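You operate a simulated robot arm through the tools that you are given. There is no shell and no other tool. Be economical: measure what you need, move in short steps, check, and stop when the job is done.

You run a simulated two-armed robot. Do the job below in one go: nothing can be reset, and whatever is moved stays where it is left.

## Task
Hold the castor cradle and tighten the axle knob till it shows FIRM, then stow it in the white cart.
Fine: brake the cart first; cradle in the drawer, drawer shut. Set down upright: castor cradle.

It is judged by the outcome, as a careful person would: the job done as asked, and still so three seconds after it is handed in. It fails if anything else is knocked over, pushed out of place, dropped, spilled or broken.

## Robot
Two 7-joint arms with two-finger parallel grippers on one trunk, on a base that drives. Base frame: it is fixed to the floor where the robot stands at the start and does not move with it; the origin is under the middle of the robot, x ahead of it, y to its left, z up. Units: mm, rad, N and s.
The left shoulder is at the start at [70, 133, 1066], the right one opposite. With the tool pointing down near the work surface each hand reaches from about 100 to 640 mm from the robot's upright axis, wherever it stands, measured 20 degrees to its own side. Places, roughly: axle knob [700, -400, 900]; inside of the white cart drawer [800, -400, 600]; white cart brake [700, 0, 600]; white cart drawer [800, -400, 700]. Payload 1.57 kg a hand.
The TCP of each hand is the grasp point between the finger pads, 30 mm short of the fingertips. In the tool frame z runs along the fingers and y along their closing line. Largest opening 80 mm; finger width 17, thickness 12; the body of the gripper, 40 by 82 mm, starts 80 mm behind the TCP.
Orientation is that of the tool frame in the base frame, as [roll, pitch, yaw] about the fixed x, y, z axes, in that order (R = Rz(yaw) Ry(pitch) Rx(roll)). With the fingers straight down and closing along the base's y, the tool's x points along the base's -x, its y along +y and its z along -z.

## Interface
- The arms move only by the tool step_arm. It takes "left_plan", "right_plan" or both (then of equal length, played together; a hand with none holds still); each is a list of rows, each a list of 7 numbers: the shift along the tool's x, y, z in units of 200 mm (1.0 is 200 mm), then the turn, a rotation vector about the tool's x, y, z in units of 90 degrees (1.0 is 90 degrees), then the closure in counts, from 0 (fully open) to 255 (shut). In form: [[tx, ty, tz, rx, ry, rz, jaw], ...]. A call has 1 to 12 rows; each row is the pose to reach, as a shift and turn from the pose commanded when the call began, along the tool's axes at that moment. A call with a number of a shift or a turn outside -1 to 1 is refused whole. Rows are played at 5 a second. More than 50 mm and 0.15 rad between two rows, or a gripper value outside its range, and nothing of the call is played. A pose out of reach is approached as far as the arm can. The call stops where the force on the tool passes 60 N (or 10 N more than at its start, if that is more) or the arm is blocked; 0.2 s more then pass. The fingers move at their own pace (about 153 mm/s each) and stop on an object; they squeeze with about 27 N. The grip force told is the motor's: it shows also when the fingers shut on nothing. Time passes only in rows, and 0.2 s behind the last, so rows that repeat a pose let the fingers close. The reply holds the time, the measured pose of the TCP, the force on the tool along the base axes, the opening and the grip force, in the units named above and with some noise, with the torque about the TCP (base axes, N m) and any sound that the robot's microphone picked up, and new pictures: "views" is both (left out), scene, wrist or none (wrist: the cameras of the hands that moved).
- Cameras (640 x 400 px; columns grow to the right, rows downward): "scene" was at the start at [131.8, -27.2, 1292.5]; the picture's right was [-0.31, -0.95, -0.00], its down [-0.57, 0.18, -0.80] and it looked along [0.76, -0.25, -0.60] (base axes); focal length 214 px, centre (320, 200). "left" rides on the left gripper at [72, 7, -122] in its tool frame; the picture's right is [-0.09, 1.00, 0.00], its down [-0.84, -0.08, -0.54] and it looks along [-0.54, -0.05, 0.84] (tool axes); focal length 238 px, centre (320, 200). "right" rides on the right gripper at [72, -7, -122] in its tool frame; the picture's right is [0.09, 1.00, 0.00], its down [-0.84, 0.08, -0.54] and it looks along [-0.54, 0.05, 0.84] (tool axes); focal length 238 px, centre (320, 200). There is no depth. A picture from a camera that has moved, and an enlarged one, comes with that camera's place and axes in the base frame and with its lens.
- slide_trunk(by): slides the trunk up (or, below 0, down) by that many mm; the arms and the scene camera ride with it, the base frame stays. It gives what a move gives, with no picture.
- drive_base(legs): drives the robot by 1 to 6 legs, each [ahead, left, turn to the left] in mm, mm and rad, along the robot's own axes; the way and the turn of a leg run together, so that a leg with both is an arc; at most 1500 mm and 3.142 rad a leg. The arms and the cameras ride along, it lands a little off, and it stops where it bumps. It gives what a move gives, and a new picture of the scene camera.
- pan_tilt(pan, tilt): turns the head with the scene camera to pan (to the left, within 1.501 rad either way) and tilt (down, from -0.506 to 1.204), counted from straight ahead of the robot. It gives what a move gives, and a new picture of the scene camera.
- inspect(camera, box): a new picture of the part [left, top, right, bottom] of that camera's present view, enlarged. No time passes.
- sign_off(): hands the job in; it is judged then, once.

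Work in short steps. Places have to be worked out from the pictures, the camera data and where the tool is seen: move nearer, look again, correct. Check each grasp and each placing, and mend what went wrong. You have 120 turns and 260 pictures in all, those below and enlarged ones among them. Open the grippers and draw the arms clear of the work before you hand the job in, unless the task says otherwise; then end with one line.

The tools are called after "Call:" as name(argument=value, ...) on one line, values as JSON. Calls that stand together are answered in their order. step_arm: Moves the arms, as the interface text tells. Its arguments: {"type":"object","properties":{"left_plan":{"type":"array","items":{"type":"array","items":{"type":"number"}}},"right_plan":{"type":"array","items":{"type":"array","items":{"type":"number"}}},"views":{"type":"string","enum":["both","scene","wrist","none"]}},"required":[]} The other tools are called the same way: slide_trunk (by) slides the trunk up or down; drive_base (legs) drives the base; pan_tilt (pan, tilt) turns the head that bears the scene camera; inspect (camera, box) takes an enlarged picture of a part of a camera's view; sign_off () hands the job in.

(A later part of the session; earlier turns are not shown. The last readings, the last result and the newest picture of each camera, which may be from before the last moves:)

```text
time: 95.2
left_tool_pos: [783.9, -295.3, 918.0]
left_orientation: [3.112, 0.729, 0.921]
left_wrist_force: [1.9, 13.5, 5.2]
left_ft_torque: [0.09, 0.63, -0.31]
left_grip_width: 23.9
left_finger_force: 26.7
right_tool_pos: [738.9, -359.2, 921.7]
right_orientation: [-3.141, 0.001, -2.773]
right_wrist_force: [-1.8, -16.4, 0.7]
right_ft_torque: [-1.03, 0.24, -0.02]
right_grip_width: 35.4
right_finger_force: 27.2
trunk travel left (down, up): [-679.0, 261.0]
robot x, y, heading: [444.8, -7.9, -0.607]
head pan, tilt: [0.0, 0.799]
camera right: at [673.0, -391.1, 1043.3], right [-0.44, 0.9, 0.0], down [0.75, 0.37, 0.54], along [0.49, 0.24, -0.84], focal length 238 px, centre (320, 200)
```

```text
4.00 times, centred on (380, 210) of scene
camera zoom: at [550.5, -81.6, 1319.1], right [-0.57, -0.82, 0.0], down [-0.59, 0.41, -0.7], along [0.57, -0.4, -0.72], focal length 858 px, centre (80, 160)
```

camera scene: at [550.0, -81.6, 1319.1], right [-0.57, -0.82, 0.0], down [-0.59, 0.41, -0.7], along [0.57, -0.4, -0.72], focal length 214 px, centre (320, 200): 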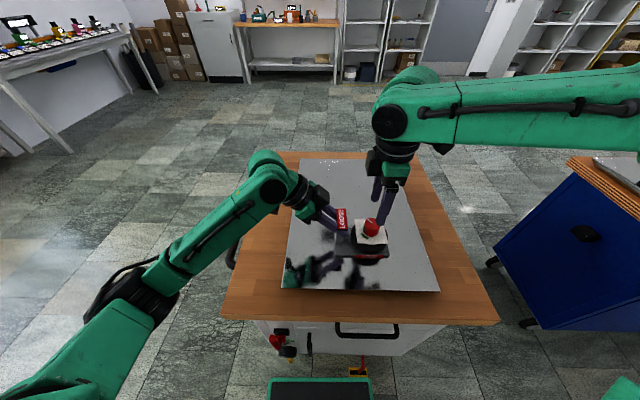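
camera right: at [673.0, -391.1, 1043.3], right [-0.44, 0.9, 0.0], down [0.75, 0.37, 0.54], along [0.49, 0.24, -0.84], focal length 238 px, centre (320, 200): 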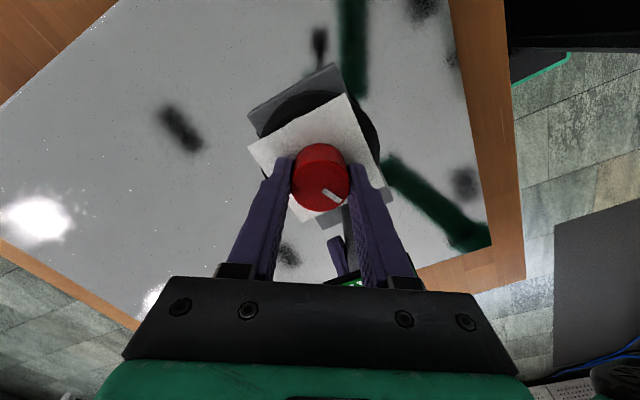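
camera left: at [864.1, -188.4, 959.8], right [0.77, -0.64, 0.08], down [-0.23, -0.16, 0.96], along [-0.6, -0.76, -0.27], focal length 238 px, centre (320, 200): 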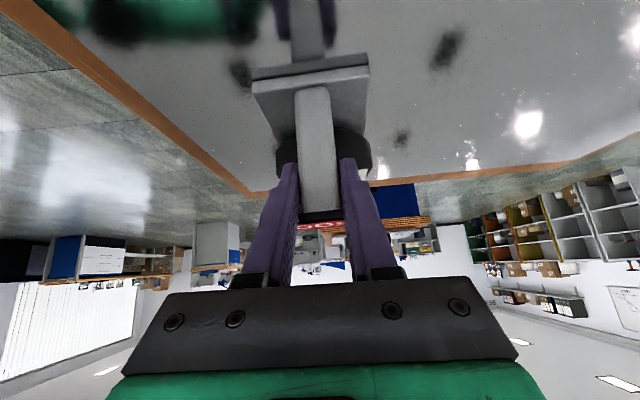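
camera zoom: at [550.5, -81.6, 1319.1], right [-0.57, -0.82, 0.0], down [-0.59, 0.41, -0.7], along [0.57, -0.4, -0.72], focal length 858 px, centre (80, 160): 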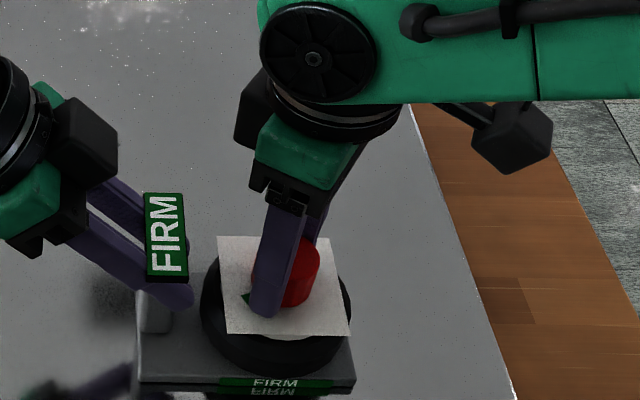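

It shows FIRM. I open the right hand, lift off and check where the pointer sits in the arc.

Call:
step_arm(right_plan=[[0, 0, 0, 0, 0, 0, 76], [0, 0, 0, 0, 0, 0, 76], [0, 0, -0.2, 0, 0, 0, 76], [0, 0, -0.4, 0, 0, 0, 76]], views="wrist")

Call:
inspect(camera="scene", box=[300, 160, 460, 260])

```text
time: 96.2
left_tool_pos: [783.8, -295.7, 917.4]
left_orientation: [3.11, 0.73, 0.919]
left_wrist_force: [0.2, 0.0, 0.6]
left_ft_torque: [-0.18, 0.41, -0.03]
left_grip_width: 23.9
left_finger_force: 27.1
right_tool_pos: [737.6, -360.0, 1002.9]
right_orientation: [3.138, 0.0, -2.778]
right_wrist_force: [-1.1, -0.2, -0.6]
right_ft_torque: [0.02, -0.01, 0.02]
right_grip_width: 55.9
right_finger_force: 0.1
trunk travel left (down, up): [-679.0, 261.0]
robot x, y, heading: [444.0, -6.6, -0.606]
head pan, tilt: [0.0, 0.799]
camera right: at [672.4, -390.2, 1123.7], right [-0.44, 0.9, 0.0], down [0.75, 0.37, 0.54], along [0.49, 0.24, -0.84], focal length 238 px, centre (320, 200)
```

right: 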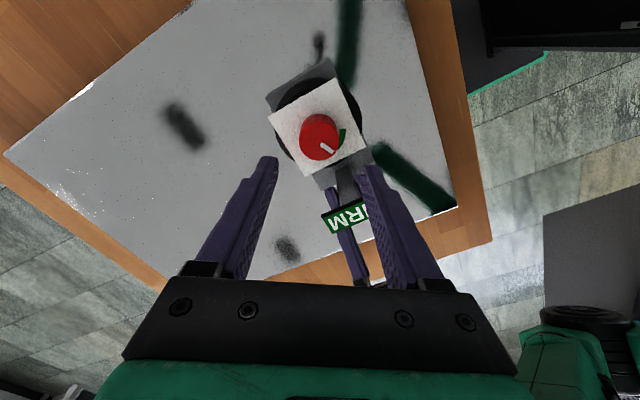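

```text
4.00 times, centred on (380, 210) of scene
camera zoom: at [550.3, -81.2, 1319.1], right [-0.57, -0.82, 0.0], down [-0.59, 0.41, -0.7], along [0.57, -0.4, -0.72], focal length 858 px, centre (80, 160)
```

zoom: 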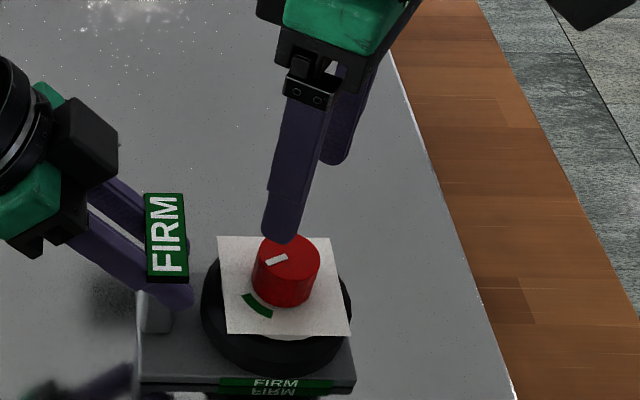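

FIRM holds, but the pointer is at the arc's near edge. I add about 14° to centre it.

Call:
step_arm(right_plan=[[0, 0, 0.2, 0, 0, 0, 76], [0, 0, 0.4, 0, 0, 0, 76], [0, 0, 0.4, 0, 0, 0, 255], [0, 0, 0.4, 0, 0, 0, 255], [0, 0, 0.4, 0, 0, -0.08, 255], [0, 0, 0.4, 0, 0, -0.16, 255], [0, 0, 0.4, 0, 0, -0.16, 76], [0, 0, 0.4, 0, 0, -0.16, 76], [0, 0, 0.2, 0, 0, -0.16, 76], [0, 0, 0, 0, 0, -0.16, 76], [0, 0, -0.2, 0, 0, -0.16, 76]], views="wrist")

Call:
inspect(camera="scene", box=[300, 160, 460, 260])

```text
time: 98.6
left_tool_pos: [784.1, -295.3, 916.3]
left_orientation: [3.11, 0.73, 0.923]
left_wrist_force: [-0.1, 0.7, -0.6]
left_ft_torque: [-0.03, 0.25, -0.03]
left_grip_width: 24.2
left_finger_force: 26.9
right_tool_pos: [737.2, -359.3, 1042.0]
right_orientation: [3.141, 0.002, -2.524]
right_wrist_force: [-0.3, 0.3, 0.7]
right_ft_torque: [0.02, -0.01, -0.01]
right_grip_width: 56.2
right_finger_force: 0.1
trunk travel left (down, up): [-679.0, 261.0]
robot x, y, heading: [446.8, -5.2, -0.608]
head pan, tilt: [0.0, 0.799]
camera right: at [682.3, -405.6, 1163.3], right [-0.65, 0.76, 0.0], down [0.64, 0.55, 0.54], along [0.41, 0.35, -0.84], focal length 238 px, centre (320, 200)
```

right: 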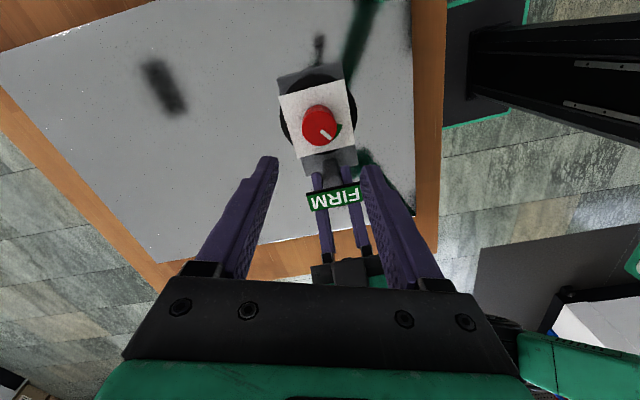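

```text
4.00 times, centred on (380, 210) of scene
camera zoom: at [550.5, -81.2, 1319.1], right [-0.57, -0.82, 0.0], down [-0.59, 0.41, -0.7], along [0.57, -0.4, -0.72], focal length 858 px, centre (80, 160)
```

zoom: 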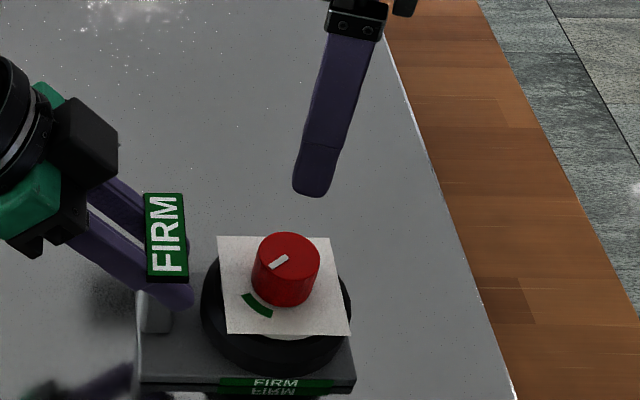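

FIRM, pointer well in the arc. Now stowing: I release the post with the left hand and retreat it, and turn the right hand so it closes across the cart for lifting the cradle by the knob (near its balance).

Call:
step_arm(left_plan=[[0, 0, 0, 0, 0, 0, 0], [0, 0, 0, 0, 0, 0, 0], [0, 0, -0.2, 0, 0, 0, 0], [0, 0, -0.4, 0, 0, 0, 0], [0, 0, -0.6, 0, 0, 0, 0], [0, 0, -0.7, 0, 0, 0, 0], [0, 0, -0.7, 0, 0, 0, 0], [0, 0, -0.7, 0, 0, 0, 0], [0, 0, -0.7, 0, 0, 0, 0], [0, 0, -0.7, 0, 0, 0, 0]], right_plan=[[0, 0, 0, 0, 0, 0, 76], [0, 0, 0, 0, 0, 0.09, 76], [0, 0, 0, 0, 0, 0.18, 76], [0, 0, 0, 0, 0, 0.27, 76], [0, 0, 0, 0, 0, 0.36, 76], [0, 0, 0, 0, 0, 0.45, 76], [0, 0, 0, 0, 0, 0.54, 76], [0, 0, 0, 0, 0, 0.63, 76], [0, 0, 0, 0, 0, 0.72, 76], [0, 0, 0, 0, 0, 0.78, 76]], views="both")

Call:
inspect(camera="right", box=[220, 60, 460, 210])

```text
time: 100.8
left_tool_pos: [837.3, -219.3, 1022.8]
left_orientation: [3.11, 0.73, 0.921]
left_wrist_force: [0.0, 0.7, 0.6]
left_ft_torque: [-0.02, 0.02, 0.02]
left_grip_width: 79.9
left_finger_force: 0.1
right_tool_pos: [738.8, -359.0, 1041.2]
right_orientation: [3.141, -0.003, 2.53]
right_wrist_force: [0.4, 0.1, -0.1]
right_ft_torque: [-0.02, 0.01, -0.03]
right_grip_width: 56.2
right_finger_force: 0.0
trunk travel left (down, up): [-679.0, 261.0]
robot x, y, heading: [446.5, -11.8, -0.606]
head pan, tilt: [0.0, 0.799]
camera scene: at [550.5, -81.4, 1319.1], right [-0.57, -0.82, 0.0], down [-0.59, 0.41, -0.7], along [0.57, -0.4, -0.72], focal length 214 px, centre (320, 200)
camera right: at [675.3, -323.0, 1163.3], right [0.5, 0.87, 0.0], down [0.73, -0.42, 0.54], along [0.47, -0.27, -0.84], focal length 238 px, centre (320, 200)
camera left: at [920.7, -113.0, 1064.8], right [0.76, -0.64, 0.08], down [-0.23, -0.15, 0.96], along [-0.6, -0.75, -0.27], focal length 238 px, centre (320, 200)
```

scene: 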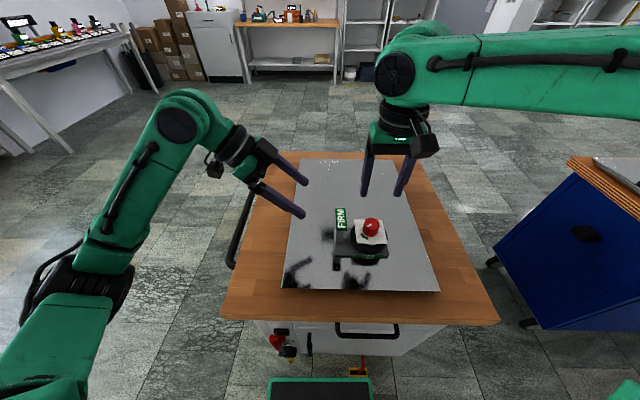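
right: 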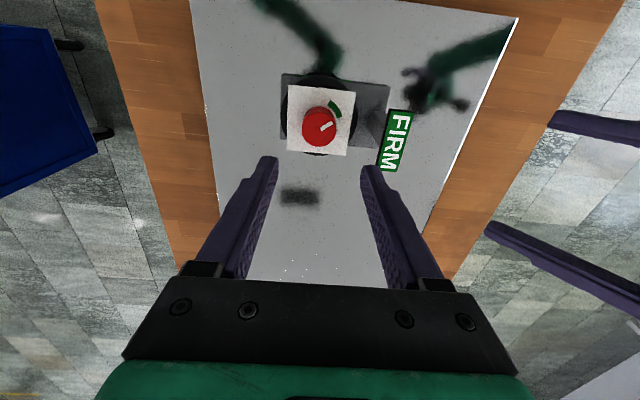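
left: 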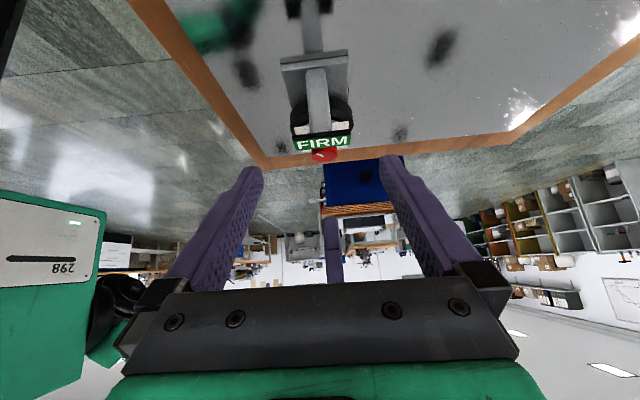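

```text
2.67 times, centred on (340, 135) of right
camera zoom: at [675.3, -323.0, 1163.3], right [0.5, 0.87, 0.0], down [0.73, -0.42, 0.54], along [0.47, -0.27, -0.84], focal length 636 px, centre (267, 373)
```

zoom: 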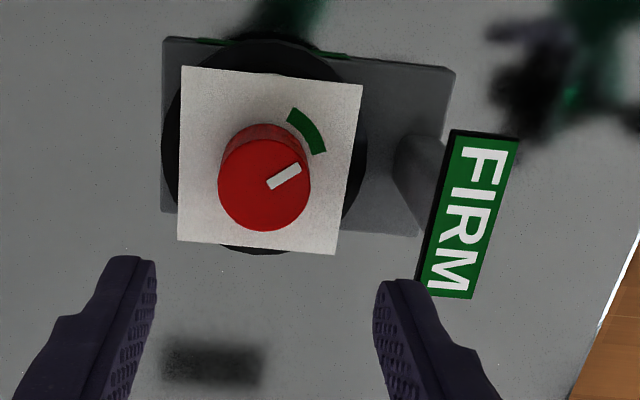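

Cradle knob is right under the right hand. I descend, grip the knob and lift 30 mm to test.

Call:
step_arm(right_plan=[[0, 0, 0.2, 0, 0, 0, 76], [0, 0, 0.4, 0, 0, 0, 76], [0, 0, 0.6, 0, 0, 0, 76], [0, 0, 0.6, 0, 0, 0, 255], [0, 0, 0.6, 0, 0, 0, 255], [0, 0, 0.6, 0, 0, 0, 255], [0, 0, 0.55, 0, 0, 0, 255], [0, 0, 0.5, 0, 0, 0, 255], [0, 0, 0.45, 0, 0, 0, 255]], views="scene")

Call:
inspect(camera="scene", box=[300, 160, 460, 260])

```text
time: 102.8
left_tool_pos: [836.3, -219.1, 1023.1]
left_orientation: [3.11, 0.73, 0.921]
left_wrist_force: [0.1, 0.0, -0.3]
left_ft_torque: [0.01, -0.02, 0.01]
left_grip_width: 79.9
left_finger_force: 0.1
right_tool_pos: [738.8, -359.0, 952.0]
right_orientation: [-3.141, 0.0, 2.533]
right_wrist_force: [0.9, -0.5, 0.1]
right_ft_torque: [0.0, 0.0, 0.0]
right_grip_width: 0.0
right_finger_force: 21.4
trunk travel left (down, up): [-679.0, 261.0]
robot x, y, heading: [441.9, -8.3, -0.606]
head pan, tilt: [0.0, 0.799]
camera scene: at [550.7, -81.5, 1319.1], right [-0.57, -0.82, 0.0], down [-0.59, 0.41, -0.7], along [0.57, -0.4, -0.72], focal length 214 px, centre (320, 200)
```

scene: 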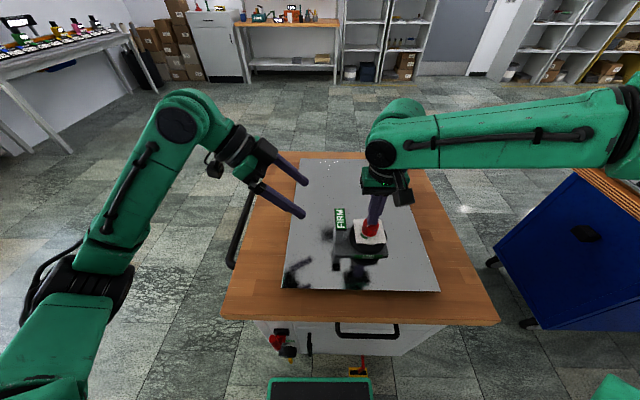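

```text
4.00 times, centred on (380, 210) of scene
camera zoom: at [550.7, -81.5, 1319.1], right [-0.57, -0.82, 0.0], down [-0.59, 0.41, -0.7], along [0.57, -0.4, -0.72], focal length 858 px, centre (80, 160)
```

zoom: 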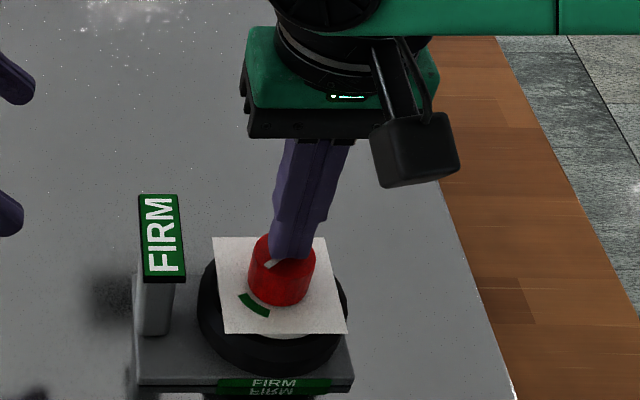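

The fingers slid up off the knob; the cradle stayed in place. I retry with a slightly deeper grip and a slow 6 mm lift to read the load.

Call:
step_arm(right_plan=[[0, 0, 0, 0, 0, 0, 76], [0, 0, 0, 0, 0, 0, 76], [0, 0, 0.09, 0, 0, 0, 76], [0, 0, 0.16, 0, 0, 0, 76], [0, 0, 0.16, 0, 0, 0, 255], [0, 0, 0.16, 0, 0, 0, 255], [0, 0, 0.16, 0, 0, 0, 255], [0, 0, 0.145, 0, 0, 0, 255], [0, 0, 0.13, 0, 0, 0, 255]], views="wrist")

```text
time: 104.8
left_tool_pos: [836.9, -219.2, 1021.9]
left_orientation: [3.113, 0.73, 0.921]
left_wrist_force: [-0.1, 0.0, -0.4]
left_ft_torque: [-0.03, 0.0, -0.02]
left_grip_width: 80.1
left_finger_force: 0.1
right_tool_pos: [738.0, -358.4, 924.4]
right_orientation: [3.14, -0.003, 2.532]
right_wrist_force: [0.5, -0.4, -5.9]
right_ft_torque: [-0.15, 0.05, 0.0]
right_grip_width: 34.8
right_finger_force: 26.7
trunk travel left (down, up): [-679.0, 261.0]
robot x, y, heading: [447.0, -5.6, -0.6]
head pan, tilt: [0.0, 0.799]
camera right: at [675.4, -323.1, 1047.0], right [0.49, 0.87, 0.0], down [0.73, -0.42, 0.54], along [0.47, -0.27, -0.84], focal length 238 px, centre (320, 200)
```

right: 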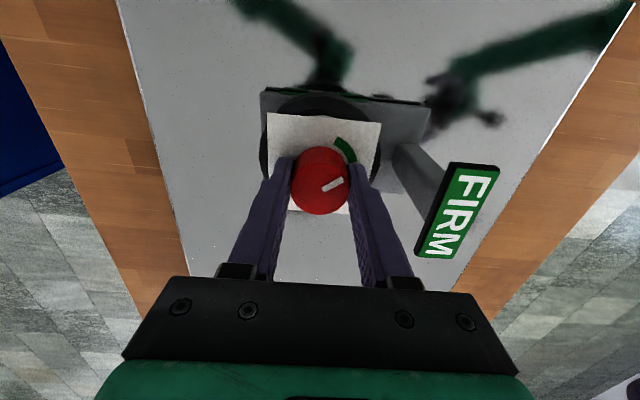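

5.9 N of load so far with a firm grip. I lift 10 mm more slowly.

Call:
step_arm(right_plan=[[0, 0, -0.01, 0, 0, 0, 255], [0, 0, -0.02, 0, 0, 0, 255], [0, 0, -0.03, 0, 0, 0, 255], [0, 0, -0.04, 0, 0, 0, 255], [0, 0, -0.05, 0, 0, 0, 255]], views="scene")

Call:
inspect(camera="scene", box=[300, 160, 460, 260])

```text
time: 106.0
left_tool_pos: [836.7, -219.0, 1021.5]
left_orientation: [3.111, 0.73, 0.92]
left_wrist_force: [0.5, 0.6, -0.5]
left_ft_torque: [0.0, 0.0, -0.02]
left_grip_width: 80.0
left_finger_force: 0.0
right_tool_pos: [739.7, -358.1, 935.0]
right_orientation: [-3.14, -0.002, 2.533]
right_wrist_force: [-0.1, 0.1, -6.7]
right_ft_torque: [-0.13, 0.08, -0.03]
right_grip_width: 34.8
right_finger_force: 27.1
trunk travel left (down, up): [-679.0, 261.0]
robot x, y, heading: [441.7, -11.1, -0.608]
head pan, tilt: [0.0, 0.799]
camera scene: at [551.1, -82.0, 1319.0], right [-0.57, -0.82, 0.0], down [-0.59, 0.41, -0.7], along [0.57, -0.4, -0.72], focal length 214 px, centre (320, 200)
```

scene: 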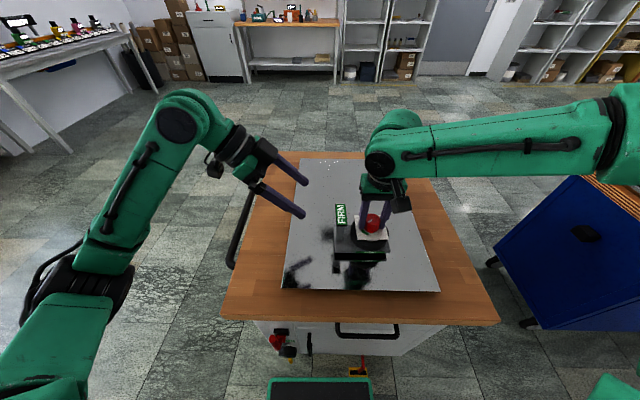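

```text
4.00 times, centred on (380, 210) of scene
camera zoom: at [551.1, -82.0, 1319.0], right [-0.57, -0.82, 0.0], down [-0.59, 0.41, -0.7], along [0.57, -0.4, -0.72], focal length 858 px, centre (80, 160)
```

zoom: 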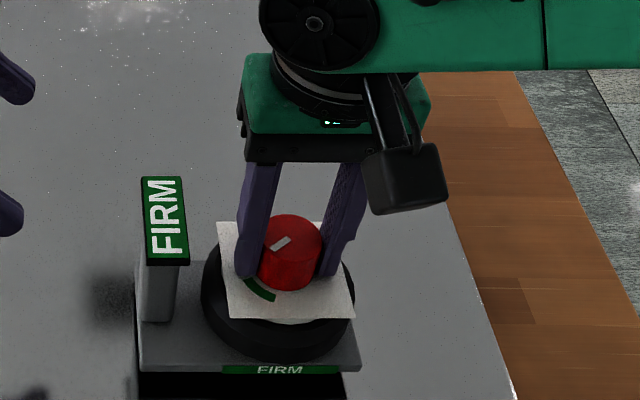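

It lifts cleanly (6.7 N, level). I move it 75 mm toward the front of the plate and set it down so it will be in reach when the drawer is open.

Call:
step_arm(right_plan=[[0.06, 0, -0.01, 0, 0, 0, 255], [0.12, 0, -0.01, 0, 0, 0, 255], [0.18, 0, -0.01, 0, 0, 0, 255], [0.24, 0, -0.01, 0, 0, 0, 255], [0.3, 0, -0.01, 0, 0, 0, 255], [0.36, 0, -0.01, 0, 0, 0, 255], [0.36, 0, 0.02, 0, 0, 0, 255], [0.36, 0, 0.045, 0, 0, 0, 255], [0.36, 0, 0.065, 0, 0, 0, 255]], views="scene")

Call:
inspect(camera="scene", box=[300, 180, 460, 280])

```text
time: 108.0
left_tool_pos: [836.5, -220.2, 1022.9]
left_orientation: [3.112, 0.731, 0.922]
left_wrist_force: [0.6, -0.3, 0.7]
left_ft_torque: [-0.01, -0.03, -0.02]
left_grip_width: 79.8
left_finger_force: 0.1
right_tool_pos: [679.9, -317.7, 923.3]
right_orientation: [-3.141, 0.0, 2.534]
right_wrist_force: [-0.3, 0.1, -6.4]
right_ft_torque: [-0.07, 0.11, 0.01]
right_grip_width: 34.6
right_finger_force: 27.0
trunk travel left (down, up): [-679.0, 261.0]
robot x, y, heading: [448.2, -4.9, -0.607]
head pan, tilt: [0.0, 0.799]
camera scene: at [550.9, -82.0, 1319.0], right [-0.57, -0.82, 0.0], down [-0.59, 0.41, -0.7], along [0.57, -0.4, -0.72], focal length 214 px, centre (320, 200)
```

scene: 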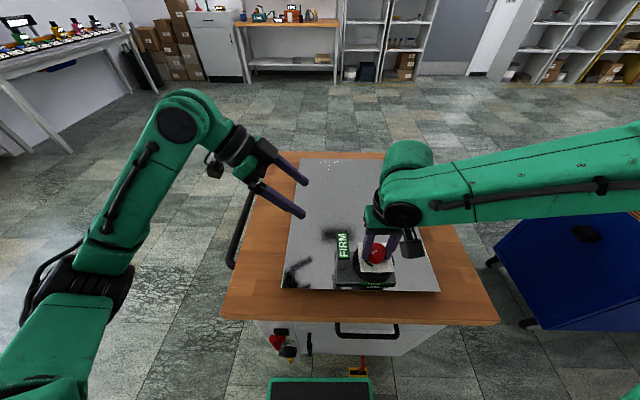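

```text
4.00 times, centred on (380, 230) of scene
camera zoom: at [550.9, -82.0, 1319.0], right [-0.57, -0.82, 0.0], down [-0.59, 0.41, -0.7], along [0.57, -0.4, -0.72], focal length 858 px, centre (80, 80)
```

zoom: 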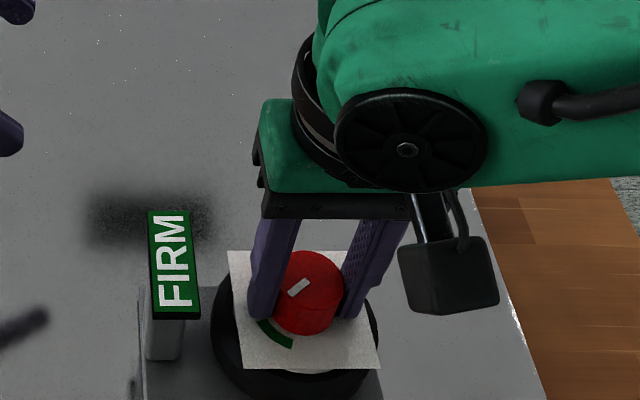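

Still airborne by a few mm. Lower until contact, then release and rise.

Call:
step_arm(right_plan=[[0, 0, 0.012, 0, 0, 0, 255], [0, 0, 0.024, 0, 0, 0, 255]], views="none")

```text
time: 108.6
left_tool_pos: [836.2, -218.6, 1023.2]
left_orientation: [3.108, 0.729, 0.921]
left_wrist_force: [0.2, -0.1, -0.1]
left_ft_torque: [0.0, 0.05, 0.02]
left_grip_width: 80.1
left_finger_force: 0.2
right_tool_pos: [680.5, -318.3, 920.3]
right_orientation: [3.139, 0.005, 2.532]
right_wrist_force: [-2.0, -2.9, 13.0]
right_ft_torque: [0.26, 0.62, 0.02]
right_grip_width: 34.6
right_finger_force: 27.0
trunk travel left (down, up): [-679.0, 261.0]
robot x, y, heading: [445.0, -9.4, -0.605]
head pan, tilt: [0.0, 0.799]
```

Contact made (13 N up). I release, raise the right hand, and un-tilt the left hand to vertical.

Call:
step_arm(right_plan=[[0, 0, 0, 0, 0, 0, 76], [0, 0, 0, 0, 0, 0, 76], [0, 0, -0.2, 0, 0, 0, 76], [0, 0, -0.4, 0, 0, 0, 76], [0, 0, -0.6, 0, 0, 0, 76], [0, 0, -0.8, 0, 0, 0, 76]], left_plan=[[0, 0, 0, 0, 0.08, 0, 0], [0, 0, 0, 0, 0.16, 0, 0], [0, 0, 0, 0, 0.24, 0, 0], [0, 0, 0, 0, 0.32, 0, 0], [0, 0, 0, 0, 0.4, 0, 0], [0, 0, 0, 0, 0.465, 0, 0]], views="scene")

Call:
inspect(camera="scene", box=[300, 180, 460, 280])

```text
time: 110.0
left_tool_pos: [836.3, -219.1, 1022.0]
left_orientation: [3.117, -0.003, 0.942]
left_wrist_force: [0.5, -0.1, 0.7]
left_ft_torque: [0.03, 0.03, 0.01]
left_grip_width: 80.0
left_finger_force: 0.1
right_tool_pos: [678.7, -318.1, 1076.8]
right_orientation: [3.141, -0.002, 2.532]
right_wrist_force: [0.8, -0.1, 0.0]
right_ft_torque: [-0.05, -0.01, 0.04]
right_grip_width: 56.4
right_finger_force: 0.1
trunk travel left (down, up): [-679.0, 261.0]
robot x, y, heading: [445.7, -8.1, -0.601]
head pan, tilt: [0.0, 0.799]
camera scene: at [549.3, -81.0, 1319.2], right [-0.57, -0.82, 0.0], down [-0.59, 0.41, -0.7], along [0.57, -0.4, -0.72], focal length 214 px, centre (320, 200)
```

scene: 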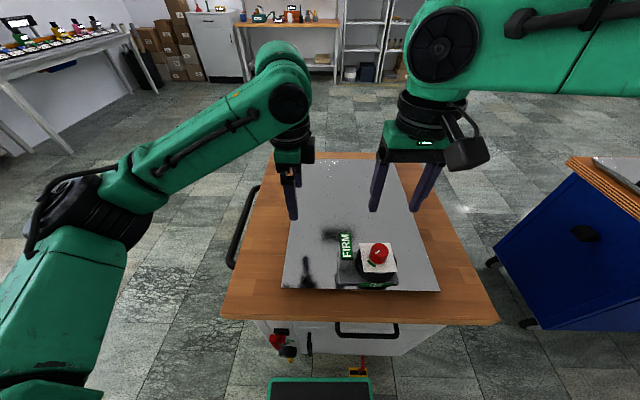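

```text
4.00 times, centred on (380, 230) of scene
camera zoom: at [549.3, -81.0, 1319.2], right [-0.57, -0.82, 0.0], down [-0.59, 0.41, -0.7], along [0.57, -0.4, -0.72], focal length 858 px, centre (80, 80)
```

zoom: 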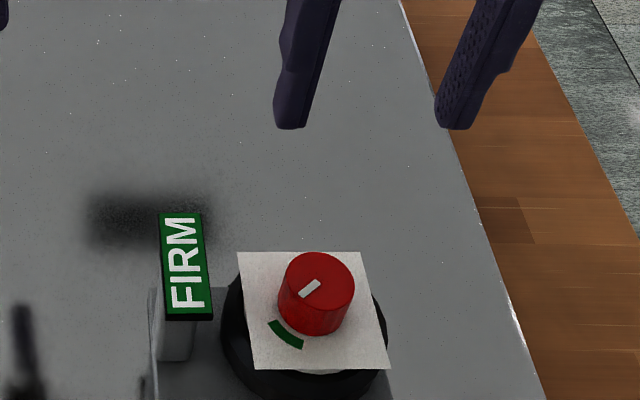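

Cradle stands upright, FIRM. I back off 335 mm (and a bit right) to work the drawer with the left hand.

Call:
drive_base(legs=[[-335, -45, 0]])

Call:
inspect(camera="scene", box=[230, 180, 390, 280])

```text
time: 112.2
left_tool_pos: [538.5, -67.9, 1021.1]
left_orientation: [3.121, 0.001, 0.937]
left_wrist_force: [-1.3, 0.6, 0.7]
left_ft_torque: [-0.02, 0.0, 0.0]
left_grip_width: 79.9
left_finger_force: 0.0
right_tool_pos: [380.8, -167.6, 1077.1]
right_orientation: [3.139, -0.003, 2.532]
right_wrist_force: [-0.3, -0.2, -0.2]
right_ft_torque: [0.01, -0.01, -0.01]
right_grip_width: 56.2
right_finger_force: 0.1
trunk travel left (down, up): [-679.0, 261.0]
robot x, y, heading: [145.5, 144.5, -0.608]
head pan, tilt: [0.0, 0.799]
camera scene: at [252.7, 68.7, 1318.8], right [-0.57, -0.82, 0.0], down [-0.59, 0.41, -0.7], along [0.57, -0.4, -0.72], focal length 214 px, centre (320, 200)
```

scene: 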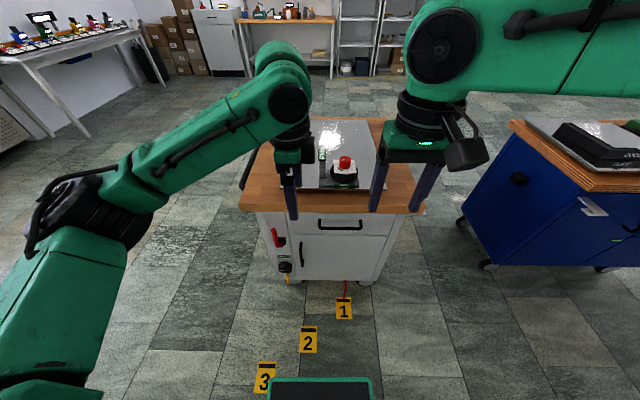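

```text
4.00 times, centred on (310, 230) of scene
camera zoom: at [252.7, 68.7, 1318.8], right [-0.57, -0.82, 0.0], down [-0.59, 0.41, -0.7], along [0.57, -0.4, -0.72], focal length 858 px, centre (360, 80)
```

zoom: 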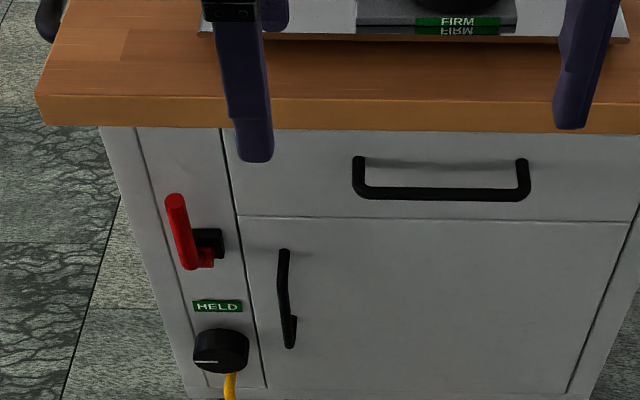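

Handle bar triangulates to n≈629, z≈700, l 53–200; the brake shows HELD. I turn the left hand to point forward (closing vertically) while lowering in front of the cart.

Call:
step_arm(left_plan=[[-0.05, 0, 0.095, -0.083, 0, 0, 0], [-0.1, 0, 0.19, -0.166, 0, 0, 0], [-0.15, 0, 0.285, -0.249, 0, 0, 0], [-0.2, 0, 0.38, -0.332, 0, 0, 0], [-0.25, 0, 0.475, -0.415, 0, 0, 0], [-0.3, 0, 0.57, -0.498, 0, 0, 0], [-0.35, 0, 0.665, -0.581, 0, 0, 0], [-0.4, 0, 0.76, -0.664, 0, 0, 0], [-0.45, 0, 0.855, -0.747, 0, 0, 96], [-0.5, 0, 0.95, -0.83, 0, 0, 96]], views="both")

```text
time: 114.4
left_tool_pos: [483.0, -152.7, 831.8]
left_orientation: [1.812, -0.001, 0.939]
left_wrist_force: [-0.6, -0.9, -0.3]
left_ft_torque: [-0.02, 0.01, 0.02]
left_grip_width: 50.1
left_finger_force: 0.1
right_tool_pos: [381.6, -167.7, 1078.1]
right_orientation: [3.141, -0.003, 2.531]
right_wrist_force: [0.7, -0.1, -0.5]
right_ft_torque: [-0.02, -0.01, 0.02]
right_grip_width: 56.2
right_finger_force: 0.1
trunk travel left (down, up): [-679.0, 261.0]
robot x, y, heading: [145.5, 140.1, -0.611]
head pan, tilt: [0.0, 0.799]
camera scene: at [251.8, 68.7, 1318.9], right [-0.57, -0.82, 0.0], down [-0.59, 0.41, -0.7], along [0.57, -0.4, -0.72], focal length 214 px, centre (320, 200)
camera left: at [431.5, -25.1, 867.2], right [0.14, -0.22, 0.97], down [-0.93, -0.35, 0.05], along [0.33, -0.91, -0.25], focal length 238 px, centre (320, 200)
```

scene: 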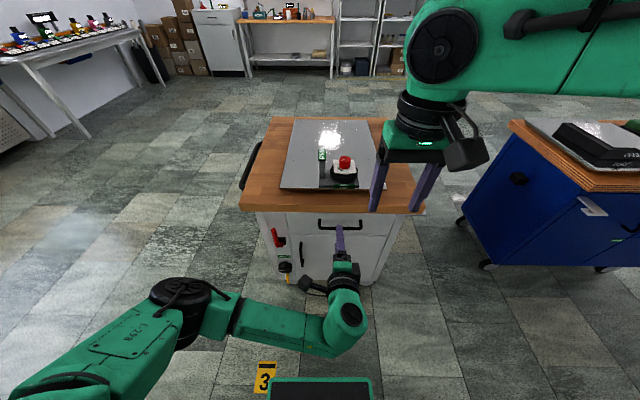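
left: 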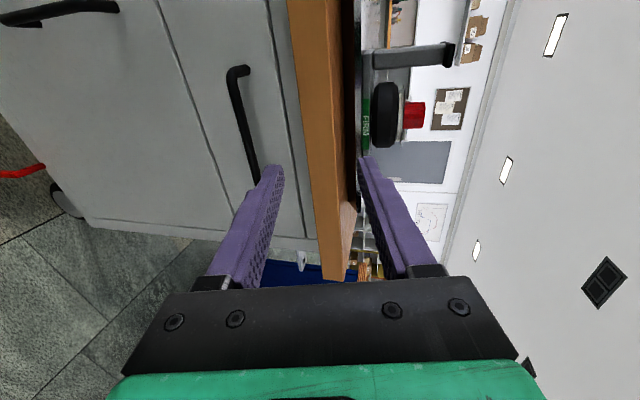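

The left hand points forward at z 832. I lower to the handle height, then advance with jaws 50 mm open around the bar.

Call:
step_arm(left_plan=[[0, -0.21, 0.05, 0, 0, 0, 96], [0, -0.42, 0.1, 0, 0, 0, 96], [0, -0.63, 0.155, 0, 0, 0, 96], [0, -0.59, 0.33, 0, 0, 0, 96], [0, -0.55, 0.5, 0, 0, 0, 96]], views="both")

Call:
inspect(camera="scene", box=[260, 190, 420, 290])

```text
time: 115.6
left_tool_pos: [539.2, -193.0, 701.7]
left_orientation: [1.817, -0.001, 0.938]
left_wrist_force: [0.8, -0.3, 0.2]
left_ft_torque: [-0.03, 0.04, 0.01]
left_grip_width: 49.9
left_finger_force: 0.1
right_tool_pos: [381.2, -167.4, 1076.3]
right_orientation: [3.14, -0.004, 2.531]
right_wrist_force: [-0.3, 0.5, 1.4]
right_ft_torque: [0.02, -0.01, -0.04]
right_grip_width: 56.2
right_finger_force: 0.0
trunk travel left (down, up): [-679.0, 261.0]
robot x, y, heading: [145.5, 143.3, -0.611]
head pan, tilt: [0.0, 0.799]
camera scene: at [252.3, 68.3, 1318.8], right [-0.57, -0.82, 0.0], down [-0.59, 0.41, -0.7], along [0.57, -0.4, -0.72], focal length 214 px, centre (320, 200)
camera left: at [488.7, -66.2, 736.4], right [0.14, -0.22, 0.97], down [-0.93, -0.35, 0.06], along [0.33, -0.91, -0.25], focal length 238 px, centre (320, 200)
```

scene: 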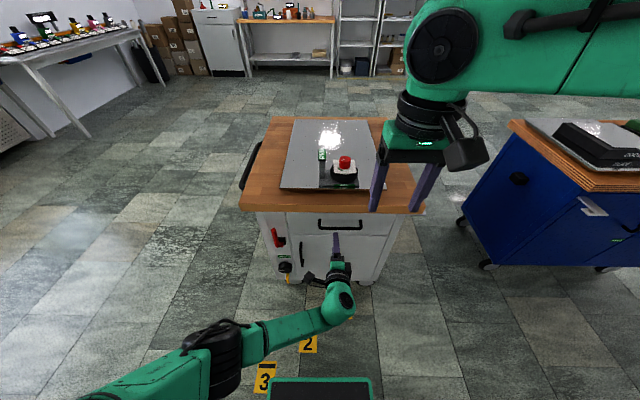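
left: 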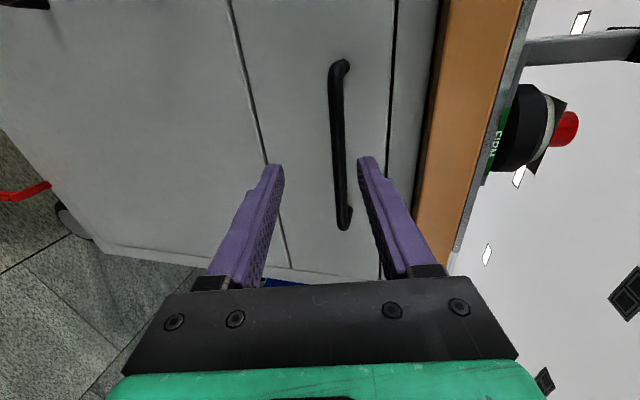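

```text
4.00 times, centred on (340, 240) of scene
camera zoom: at [252.3, 68.3, 1318.8], right [-0.57, -0.82, 0.0], down [-0.59, 0.41, -0.7], along [0.57, -0.4, -0.72], focal length 858 px, centre (240, 40)
```

zoom: 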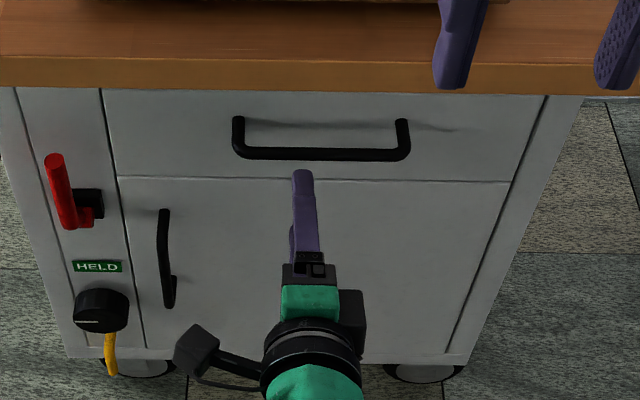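

The bar is at about z 698, well between the fingers. I advance 66 mm and close.

Call:
step_arm(left_plan=[[0, 0.035, 0.16, 0, 0, 0, 96], [0, 0.07, 0.328, 0, 0, 0, 96], [0, 0.07, 0.328, 0, 0, 0, 255], [0, 0.07, 0.328, 0, 0, 0, 255], [0, 0.07, 0.328, 0, 0, 0, 255]], views="wrist")

```text
time: 116.8
left_tool_pos: [593.6, -234.3, 700.2]
left_orientation: [1.813, 0.002, 0.935]
left_wrist_force: [2.5, -5.8, 9.3]
left_ft_torque: [-0.18, 0.02, -0.65]
left_grip_width: 11.6
left_finger_force: 29.2
right_tool_pos: [381.0, -166.8, 1076.8]
right_orientation: [3.141, -0.001, 2.531]
right_wrist_force: [-0.6, -0.4, 0.5]
right_ft_torque: [-0.01, 0.01, -0.01]
right_grip_width: 56.0
right_finger_force: 0.1
trunk travel left (down, up): [-679.0, 261.0]
robot x, y, heading: [150.1, 144.3, -0.615]
head pan, tilt: [0.0, 0.799]
camera left: at [542.1, -106.5, 735.2], right [0.14, -0.22, 0.97], down [-0.93, -0.35, 0.05], along [0.33, -0.91, -0.25], focal length 238 px, centre (320, 200)
```

left: 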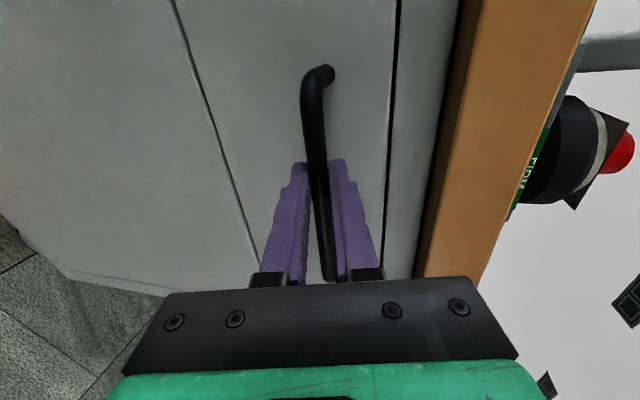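

Bar gripped (11.6 mm). I pull by driving back 60 mm as a test.

Call:
drive_base(legs=[[-60, 0, 0]])

```text
time: 117.7
left_tool_pos: [544.3, -198.3, 700.1]
left_orientation: [1.815, 0.0, 0.94]
left_wrist_force: [-1.1, -4.6, 10.8]
left_ft_torque: [-0.16, -0.1, -0.18]
left_grip_width: 11.8
left_finger_force: 29.4
right_tool_pos: [329.1, -132.3, 1077.4]
right_orientation: [3.14, 0.0, 2.53]
right_wrist_force: [0.0, 0.2, 0.1]
right_ft_torque: [0.01, -0.01, 0.0]
right_grip_width: 56.5
right_finger_force: 0.1
trunk travel left (down, up): [-679.0, 261.0]
robot x, y, heading: [93.4, 181.5, -0.61]
head pan, tilt: [0.0, 0.799]
camera scene: at [200.4, 104.4, 1319.2], right [-0.57, -0.82, 0.0], down [-0.59, 0.41, -0.7], along [0.57, -0.4, -0.72], focal length 214 px, centre (320, 200)
```

scene: 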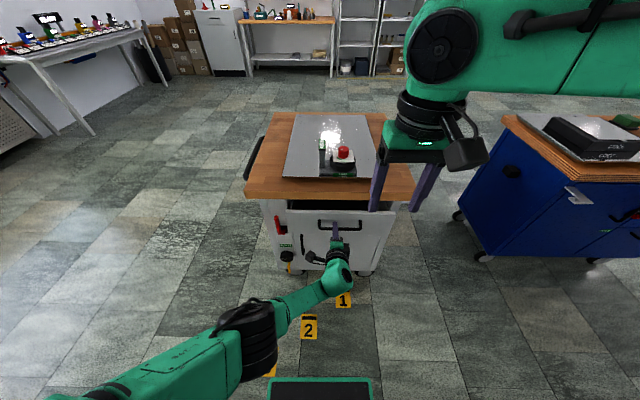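

The drawer slides out with the hand. Pull 170 mm more.

Call:
drive_base(legs=[[-170, 0, 0]])

Call:
inspect(camera="scene", box=[240, 140, 432, 260])

```text
time: 119.2
left_tool_pos: [409.1, -98.8, 699.9]
left_orientation: [1.815, 0.003, 0.944]
left_wrist_force: [8.4, 9.3, 9.7]
left_ft_torque: [0.01, -0.14, -0.08]
left_grip_width: 11.7
left_finger_force: 29.4
right_tool_pos: [194.4, -34.2, 1077.1]
right_orientation: [3.14, -0.001, 2.532]
right_wrist_force: [-0.2, 0.3, -0.5]
right_ft_torque: [0.01, 0.01, 0.01]
right_grip_width: 56.3
right_finger_force: 0.0
trunk travel left (down, up): [-679.0, 261.0]
robot x, y, heading: [-42.4, 274.1, -0.608]
head pan, tilt: [0.0, 0.799]
camera scene: at [64.6, 202.6, 1319.1], right [-0.57, -0.82, 0.0], down [-0.59, 0.41, -0.7], along [0.57, -0.4, -0.72], focal length 214 px, centre (320, 200)
```

scene: 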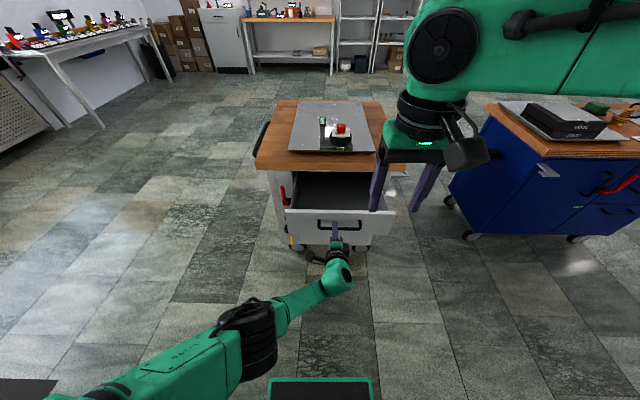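

```text
3.33 times, centred on (336, 200) of scene
camera zoom: at [64.6, 202.6, 1319.1], right [-0.57, -0.82, 0.0], down [-0.59, 0.41, -0.7], along [0.57, -0.4, -0.72], focal length 715 px, centre (267, 200)
```

zoom: 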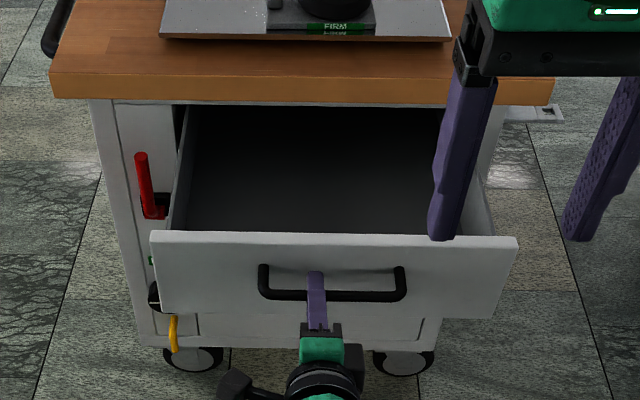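

Drawer is open ~229 mm and empty, brake still HELD. I release the handle and withdraw the left hand back, up and to the left.

Call:
step_arm(left_plan=[[0, 0, 0, 0, 0, 0, 96], [0, 0, 0, 0, 0, 0, 96], [0, 0, -0.2, 0, 0, 0, 96], [0, 0, -0.4, 0, 0, 0, 96], [0.1, 0.15, -0.5, 0, 0, 0, 96], [0.25, 0.3, -0.5, 0, 0, 0, 96], [0.4, 0.45, -0.5, 0, 0, 0, 96], [0.55, 0.6, -0.5, 0, 0, 0, 96], [0.7, 0.75, -0.5, 0, 0, 0, 96], [0.8, 0.95, -0.5, 0, 0, 0, 96]], views="scene")

```text
time: 121.4
left_tool_pos: [460.1, 59.5, 908.0]
left_orientation: [1.815, -0.002, 0.946]
left_wrist_force: [0.2, -0.1, 0.0]
left_ft_torque: [0.0, -0.03, 0.02]
left_grip_width: 49.7
left_finger_force: 0.0
right_tool_pos: [194.2, -36.9, 1076.3]
right_orientation: [3.14, -0.005, 2.533]
right_wrist_force: [-1.0, -0.1, 0.4]
right_ft_torque: [-0.02, 0.0, 0.01]
right_grip_width: 56.2
right_finger_force: 0.1
trunk travel left (down, up): [-679.0, 261.0]
robot x, y, heading: [-40.5, 277.4, -0.608]
head pan, tilt: [0.0, 0.799]
camera scene: at [64.7, 199.8, 1318.8], right [-0.57, -0.82, 0.0], down [-0.59, 0.41, -0.7], along [0.57, -0.4, -0.72], focal length 214 px, centre (320, 200)
```

scene: 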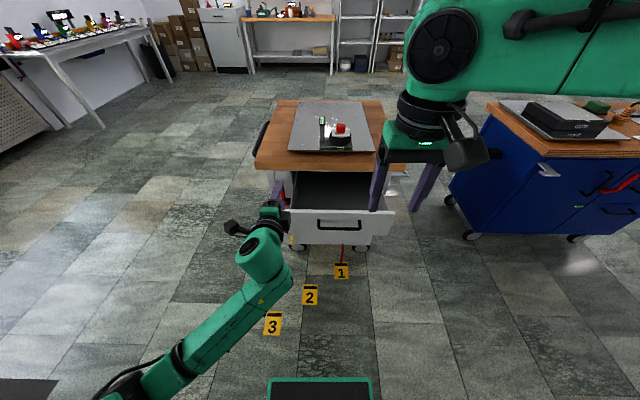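

Raise and tuck the left hand further so that it clears the cart when I drive in.

Call:
step_arm(left_plan=[[0.08, 0.15, -0.1, 0, 0, 0, 96], [0.16, 0.3, -0.2, 0, 0, 0, 96], [0.24, 0.45, -0.3, 0, 0, 0, 96], [0.32, 0.6, -0.4, 0, 0, 0, 96], [0.4, 0.75, -0.5, 0, 0, 0, 96], [0.5, 0.9, -0.6, 0, 0, 0, 96]], views="scene")

```text
time: 122.9
left_tool_pos: [483.6, 202.2, 1117.6]
left_orientation: [1.813, -0.151, 1.019]
left_wrist_force: [0.6, 0.4, 0.2]
left_ft_torque: [0.02, 0.02, -0.02]
left_grip_width: 49.7
left_finger_force: 0.0
left hand out of reach, approached as far as the arm can: row 5, 6
right_tool_pos: [194.9, -35.7, 1076.2]
right_orientation: [-3.141, 0.0, 2.533]
right_wrist_force: [0.7, 0.1, 0.3]
right_ft_torque: [0.02, 0.03, 0.01]
right_grip_width: 56.2
right_finger_force: 0.1
trunk travel left (down, up): [-679.0, 261.0]
robot x, y, heading: [-43.2, 273.3, -0.606]
head pan, tilt: [0.0, 0.799]
stopped in row 6 (left hand): the arm was blocked; the commanded pose is now the measured one
camera scene: at [65.6, 201.6, 1318.9], right [-0.57, -0.82, 0.0], down [-0.59, 0.41, -0.7], along [0.57, -0.4, -0.72], focal length 214 px, centre (320, 200)
```

scene: 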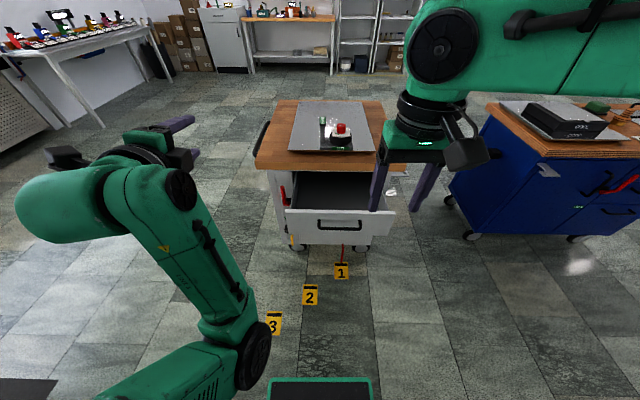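

Left hand is tucked high. I drive forward in two stages, watching the drawer.

Call:
drive_base(legs=[[300, 43, 0]])

```text
time: 125.0
left_tool_pos: [750.1, 68.4, 1118.1]
left_orientation: [1.813, -0.152, 1.02]
left_wrist_force: [0.2, 0.0, -0.4]
left_ft_torque: [0.0, 0.01, -0.01]
left_grip_width: 49.9
left_finger_force: 0.1
right_tool_pos: [461.4, -167.0, 1076.0]
right_orientation: [3.14, -0.003, 2.535]
right_wrist_force: [0.2, 0.2, 0.1]
right_ft_torque: [-0.01, 0.01, 0.02]
right_grip_width: 56.3
right_finger_force: 0.0
trunk travel left (down, up): [-679.0, 261.0]
robot x, y, heading: [223.2, 141.6, -0.604]
head pan, tilt: [0.0, 0.799]
camera scene: at [332.1, 68.3, 1318.9], right [-0.57, -0.82, 0.0], down [-0.59, 0.41, -0.7], along [0.57, -0.4, -0.72], focal length 214 px, centre (320, 200)
```

scene: 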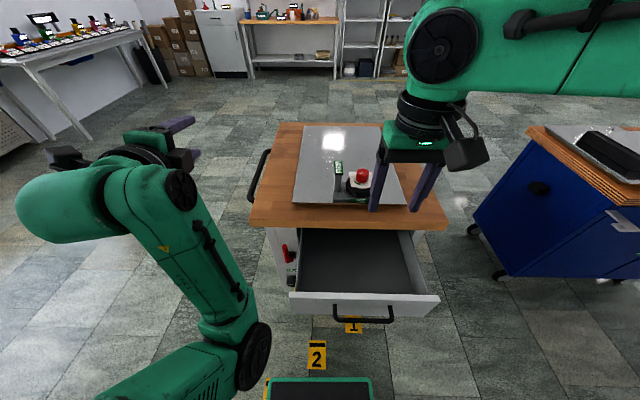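

Clear. Another 95 mm forward.

Call:
drive_base(legs=[[95, 0, 0]])

Call:
step_arm(right_plan=[[-0.2, 0, 0, 0, 0, 0, 76], [-0.4, 0, 0, 0, 0, 0, 76], [-0.6, 0, 0, 0, 0, 0, 76], [-0.8, 0, 0, 0, 0, 0, 76]], views="wrist")

```text
time: 126.1
left_tool_pos: [829.1, 14.2, 1120.3]
left_orientation: [1.812, -0.156, 1.021]
left_wrist_force: [0.0, 0.3, -0.6]
left_ft_torque: [-0.02, -0.04, 0.03]
left_grip_width: 49.9
left_finger_force: 0.0
right_tool_pos: [541.2, -222.6, 1077.3]
right_orientation: [3.14, -0.003, 2.533]
right_wrist_force: [-0.1, -0.9, 0.2]
right_ft_torque: [0.01, 0.01, -0.01]
right_grip_width: 56.3
right_finger_force: 0.0
trunk travel left (down, up): [-679.0, 261.0]
robot x, y, heading: [306.8, 87.0, -0.605]
head pan, tilt: [0.0, 0.799]
camera scene: at [410.6, 14.4, 1319.0], right [-0.57, -0.82, 0.0], down [-0.59, 0.41, -0.7], along [0.57, -0.4, -0.72], focal length 214 px, centre (320, 200)
```

scene: 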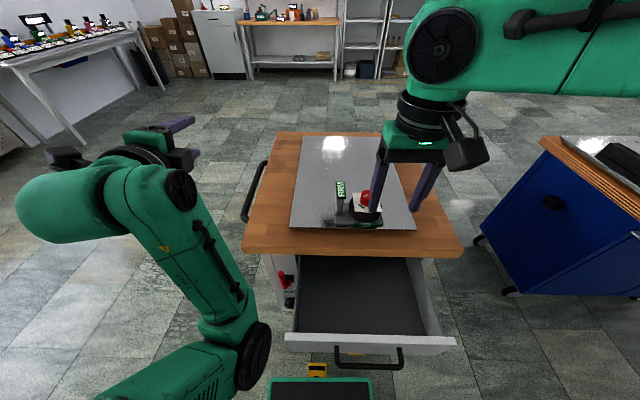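

```text
time: 127.1
left_tool_pos: [830.4, 12.7, 1119.2]
left_orientation: [1.814, -0.155, 1.02]
left_wrist_force: [-0.6, -0.5, 0.1]
left_ft_torque: [0.02, -0.02, -0.02]
left_grip_width: 49.8
left_finger_force: 0.0
right_tool_pos: [639.0, -316.0, 1067.3]
right_orientation: [3.14, -0.003, 2.535]
right_wrist_force: [-0.2, 0.8, 0.3]
right_ft_torque: [0.05, -0.01, -0.02]
right_grip_width: 56.3
right_finger_force: 0.1
right hand out of reach, approached as far as the arm can: row 3, 4
trunk travel left (down, up): [-679.0, 261.0]
robot x, y, heading: [304.8, 91.0, -0.605]
head pan, tilt: [0.0, 0.799]
camera right: at [576.6, -280.8, 1188.4], right [0.49, 0.87, 0.0], down [0.73, -0.42, 0.54], along [0.47, -0.26, -0.84], focal length 238 px, centre (320, 200)
```

right: 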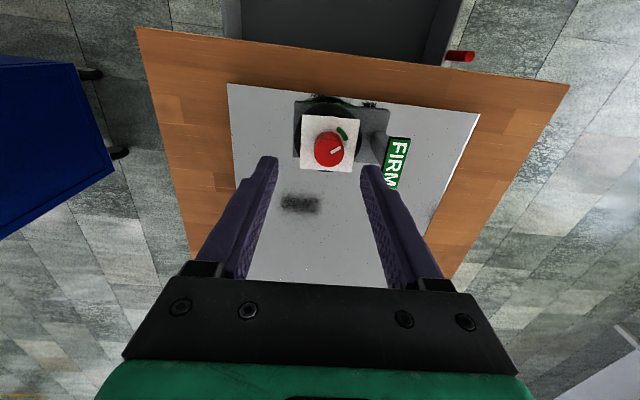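

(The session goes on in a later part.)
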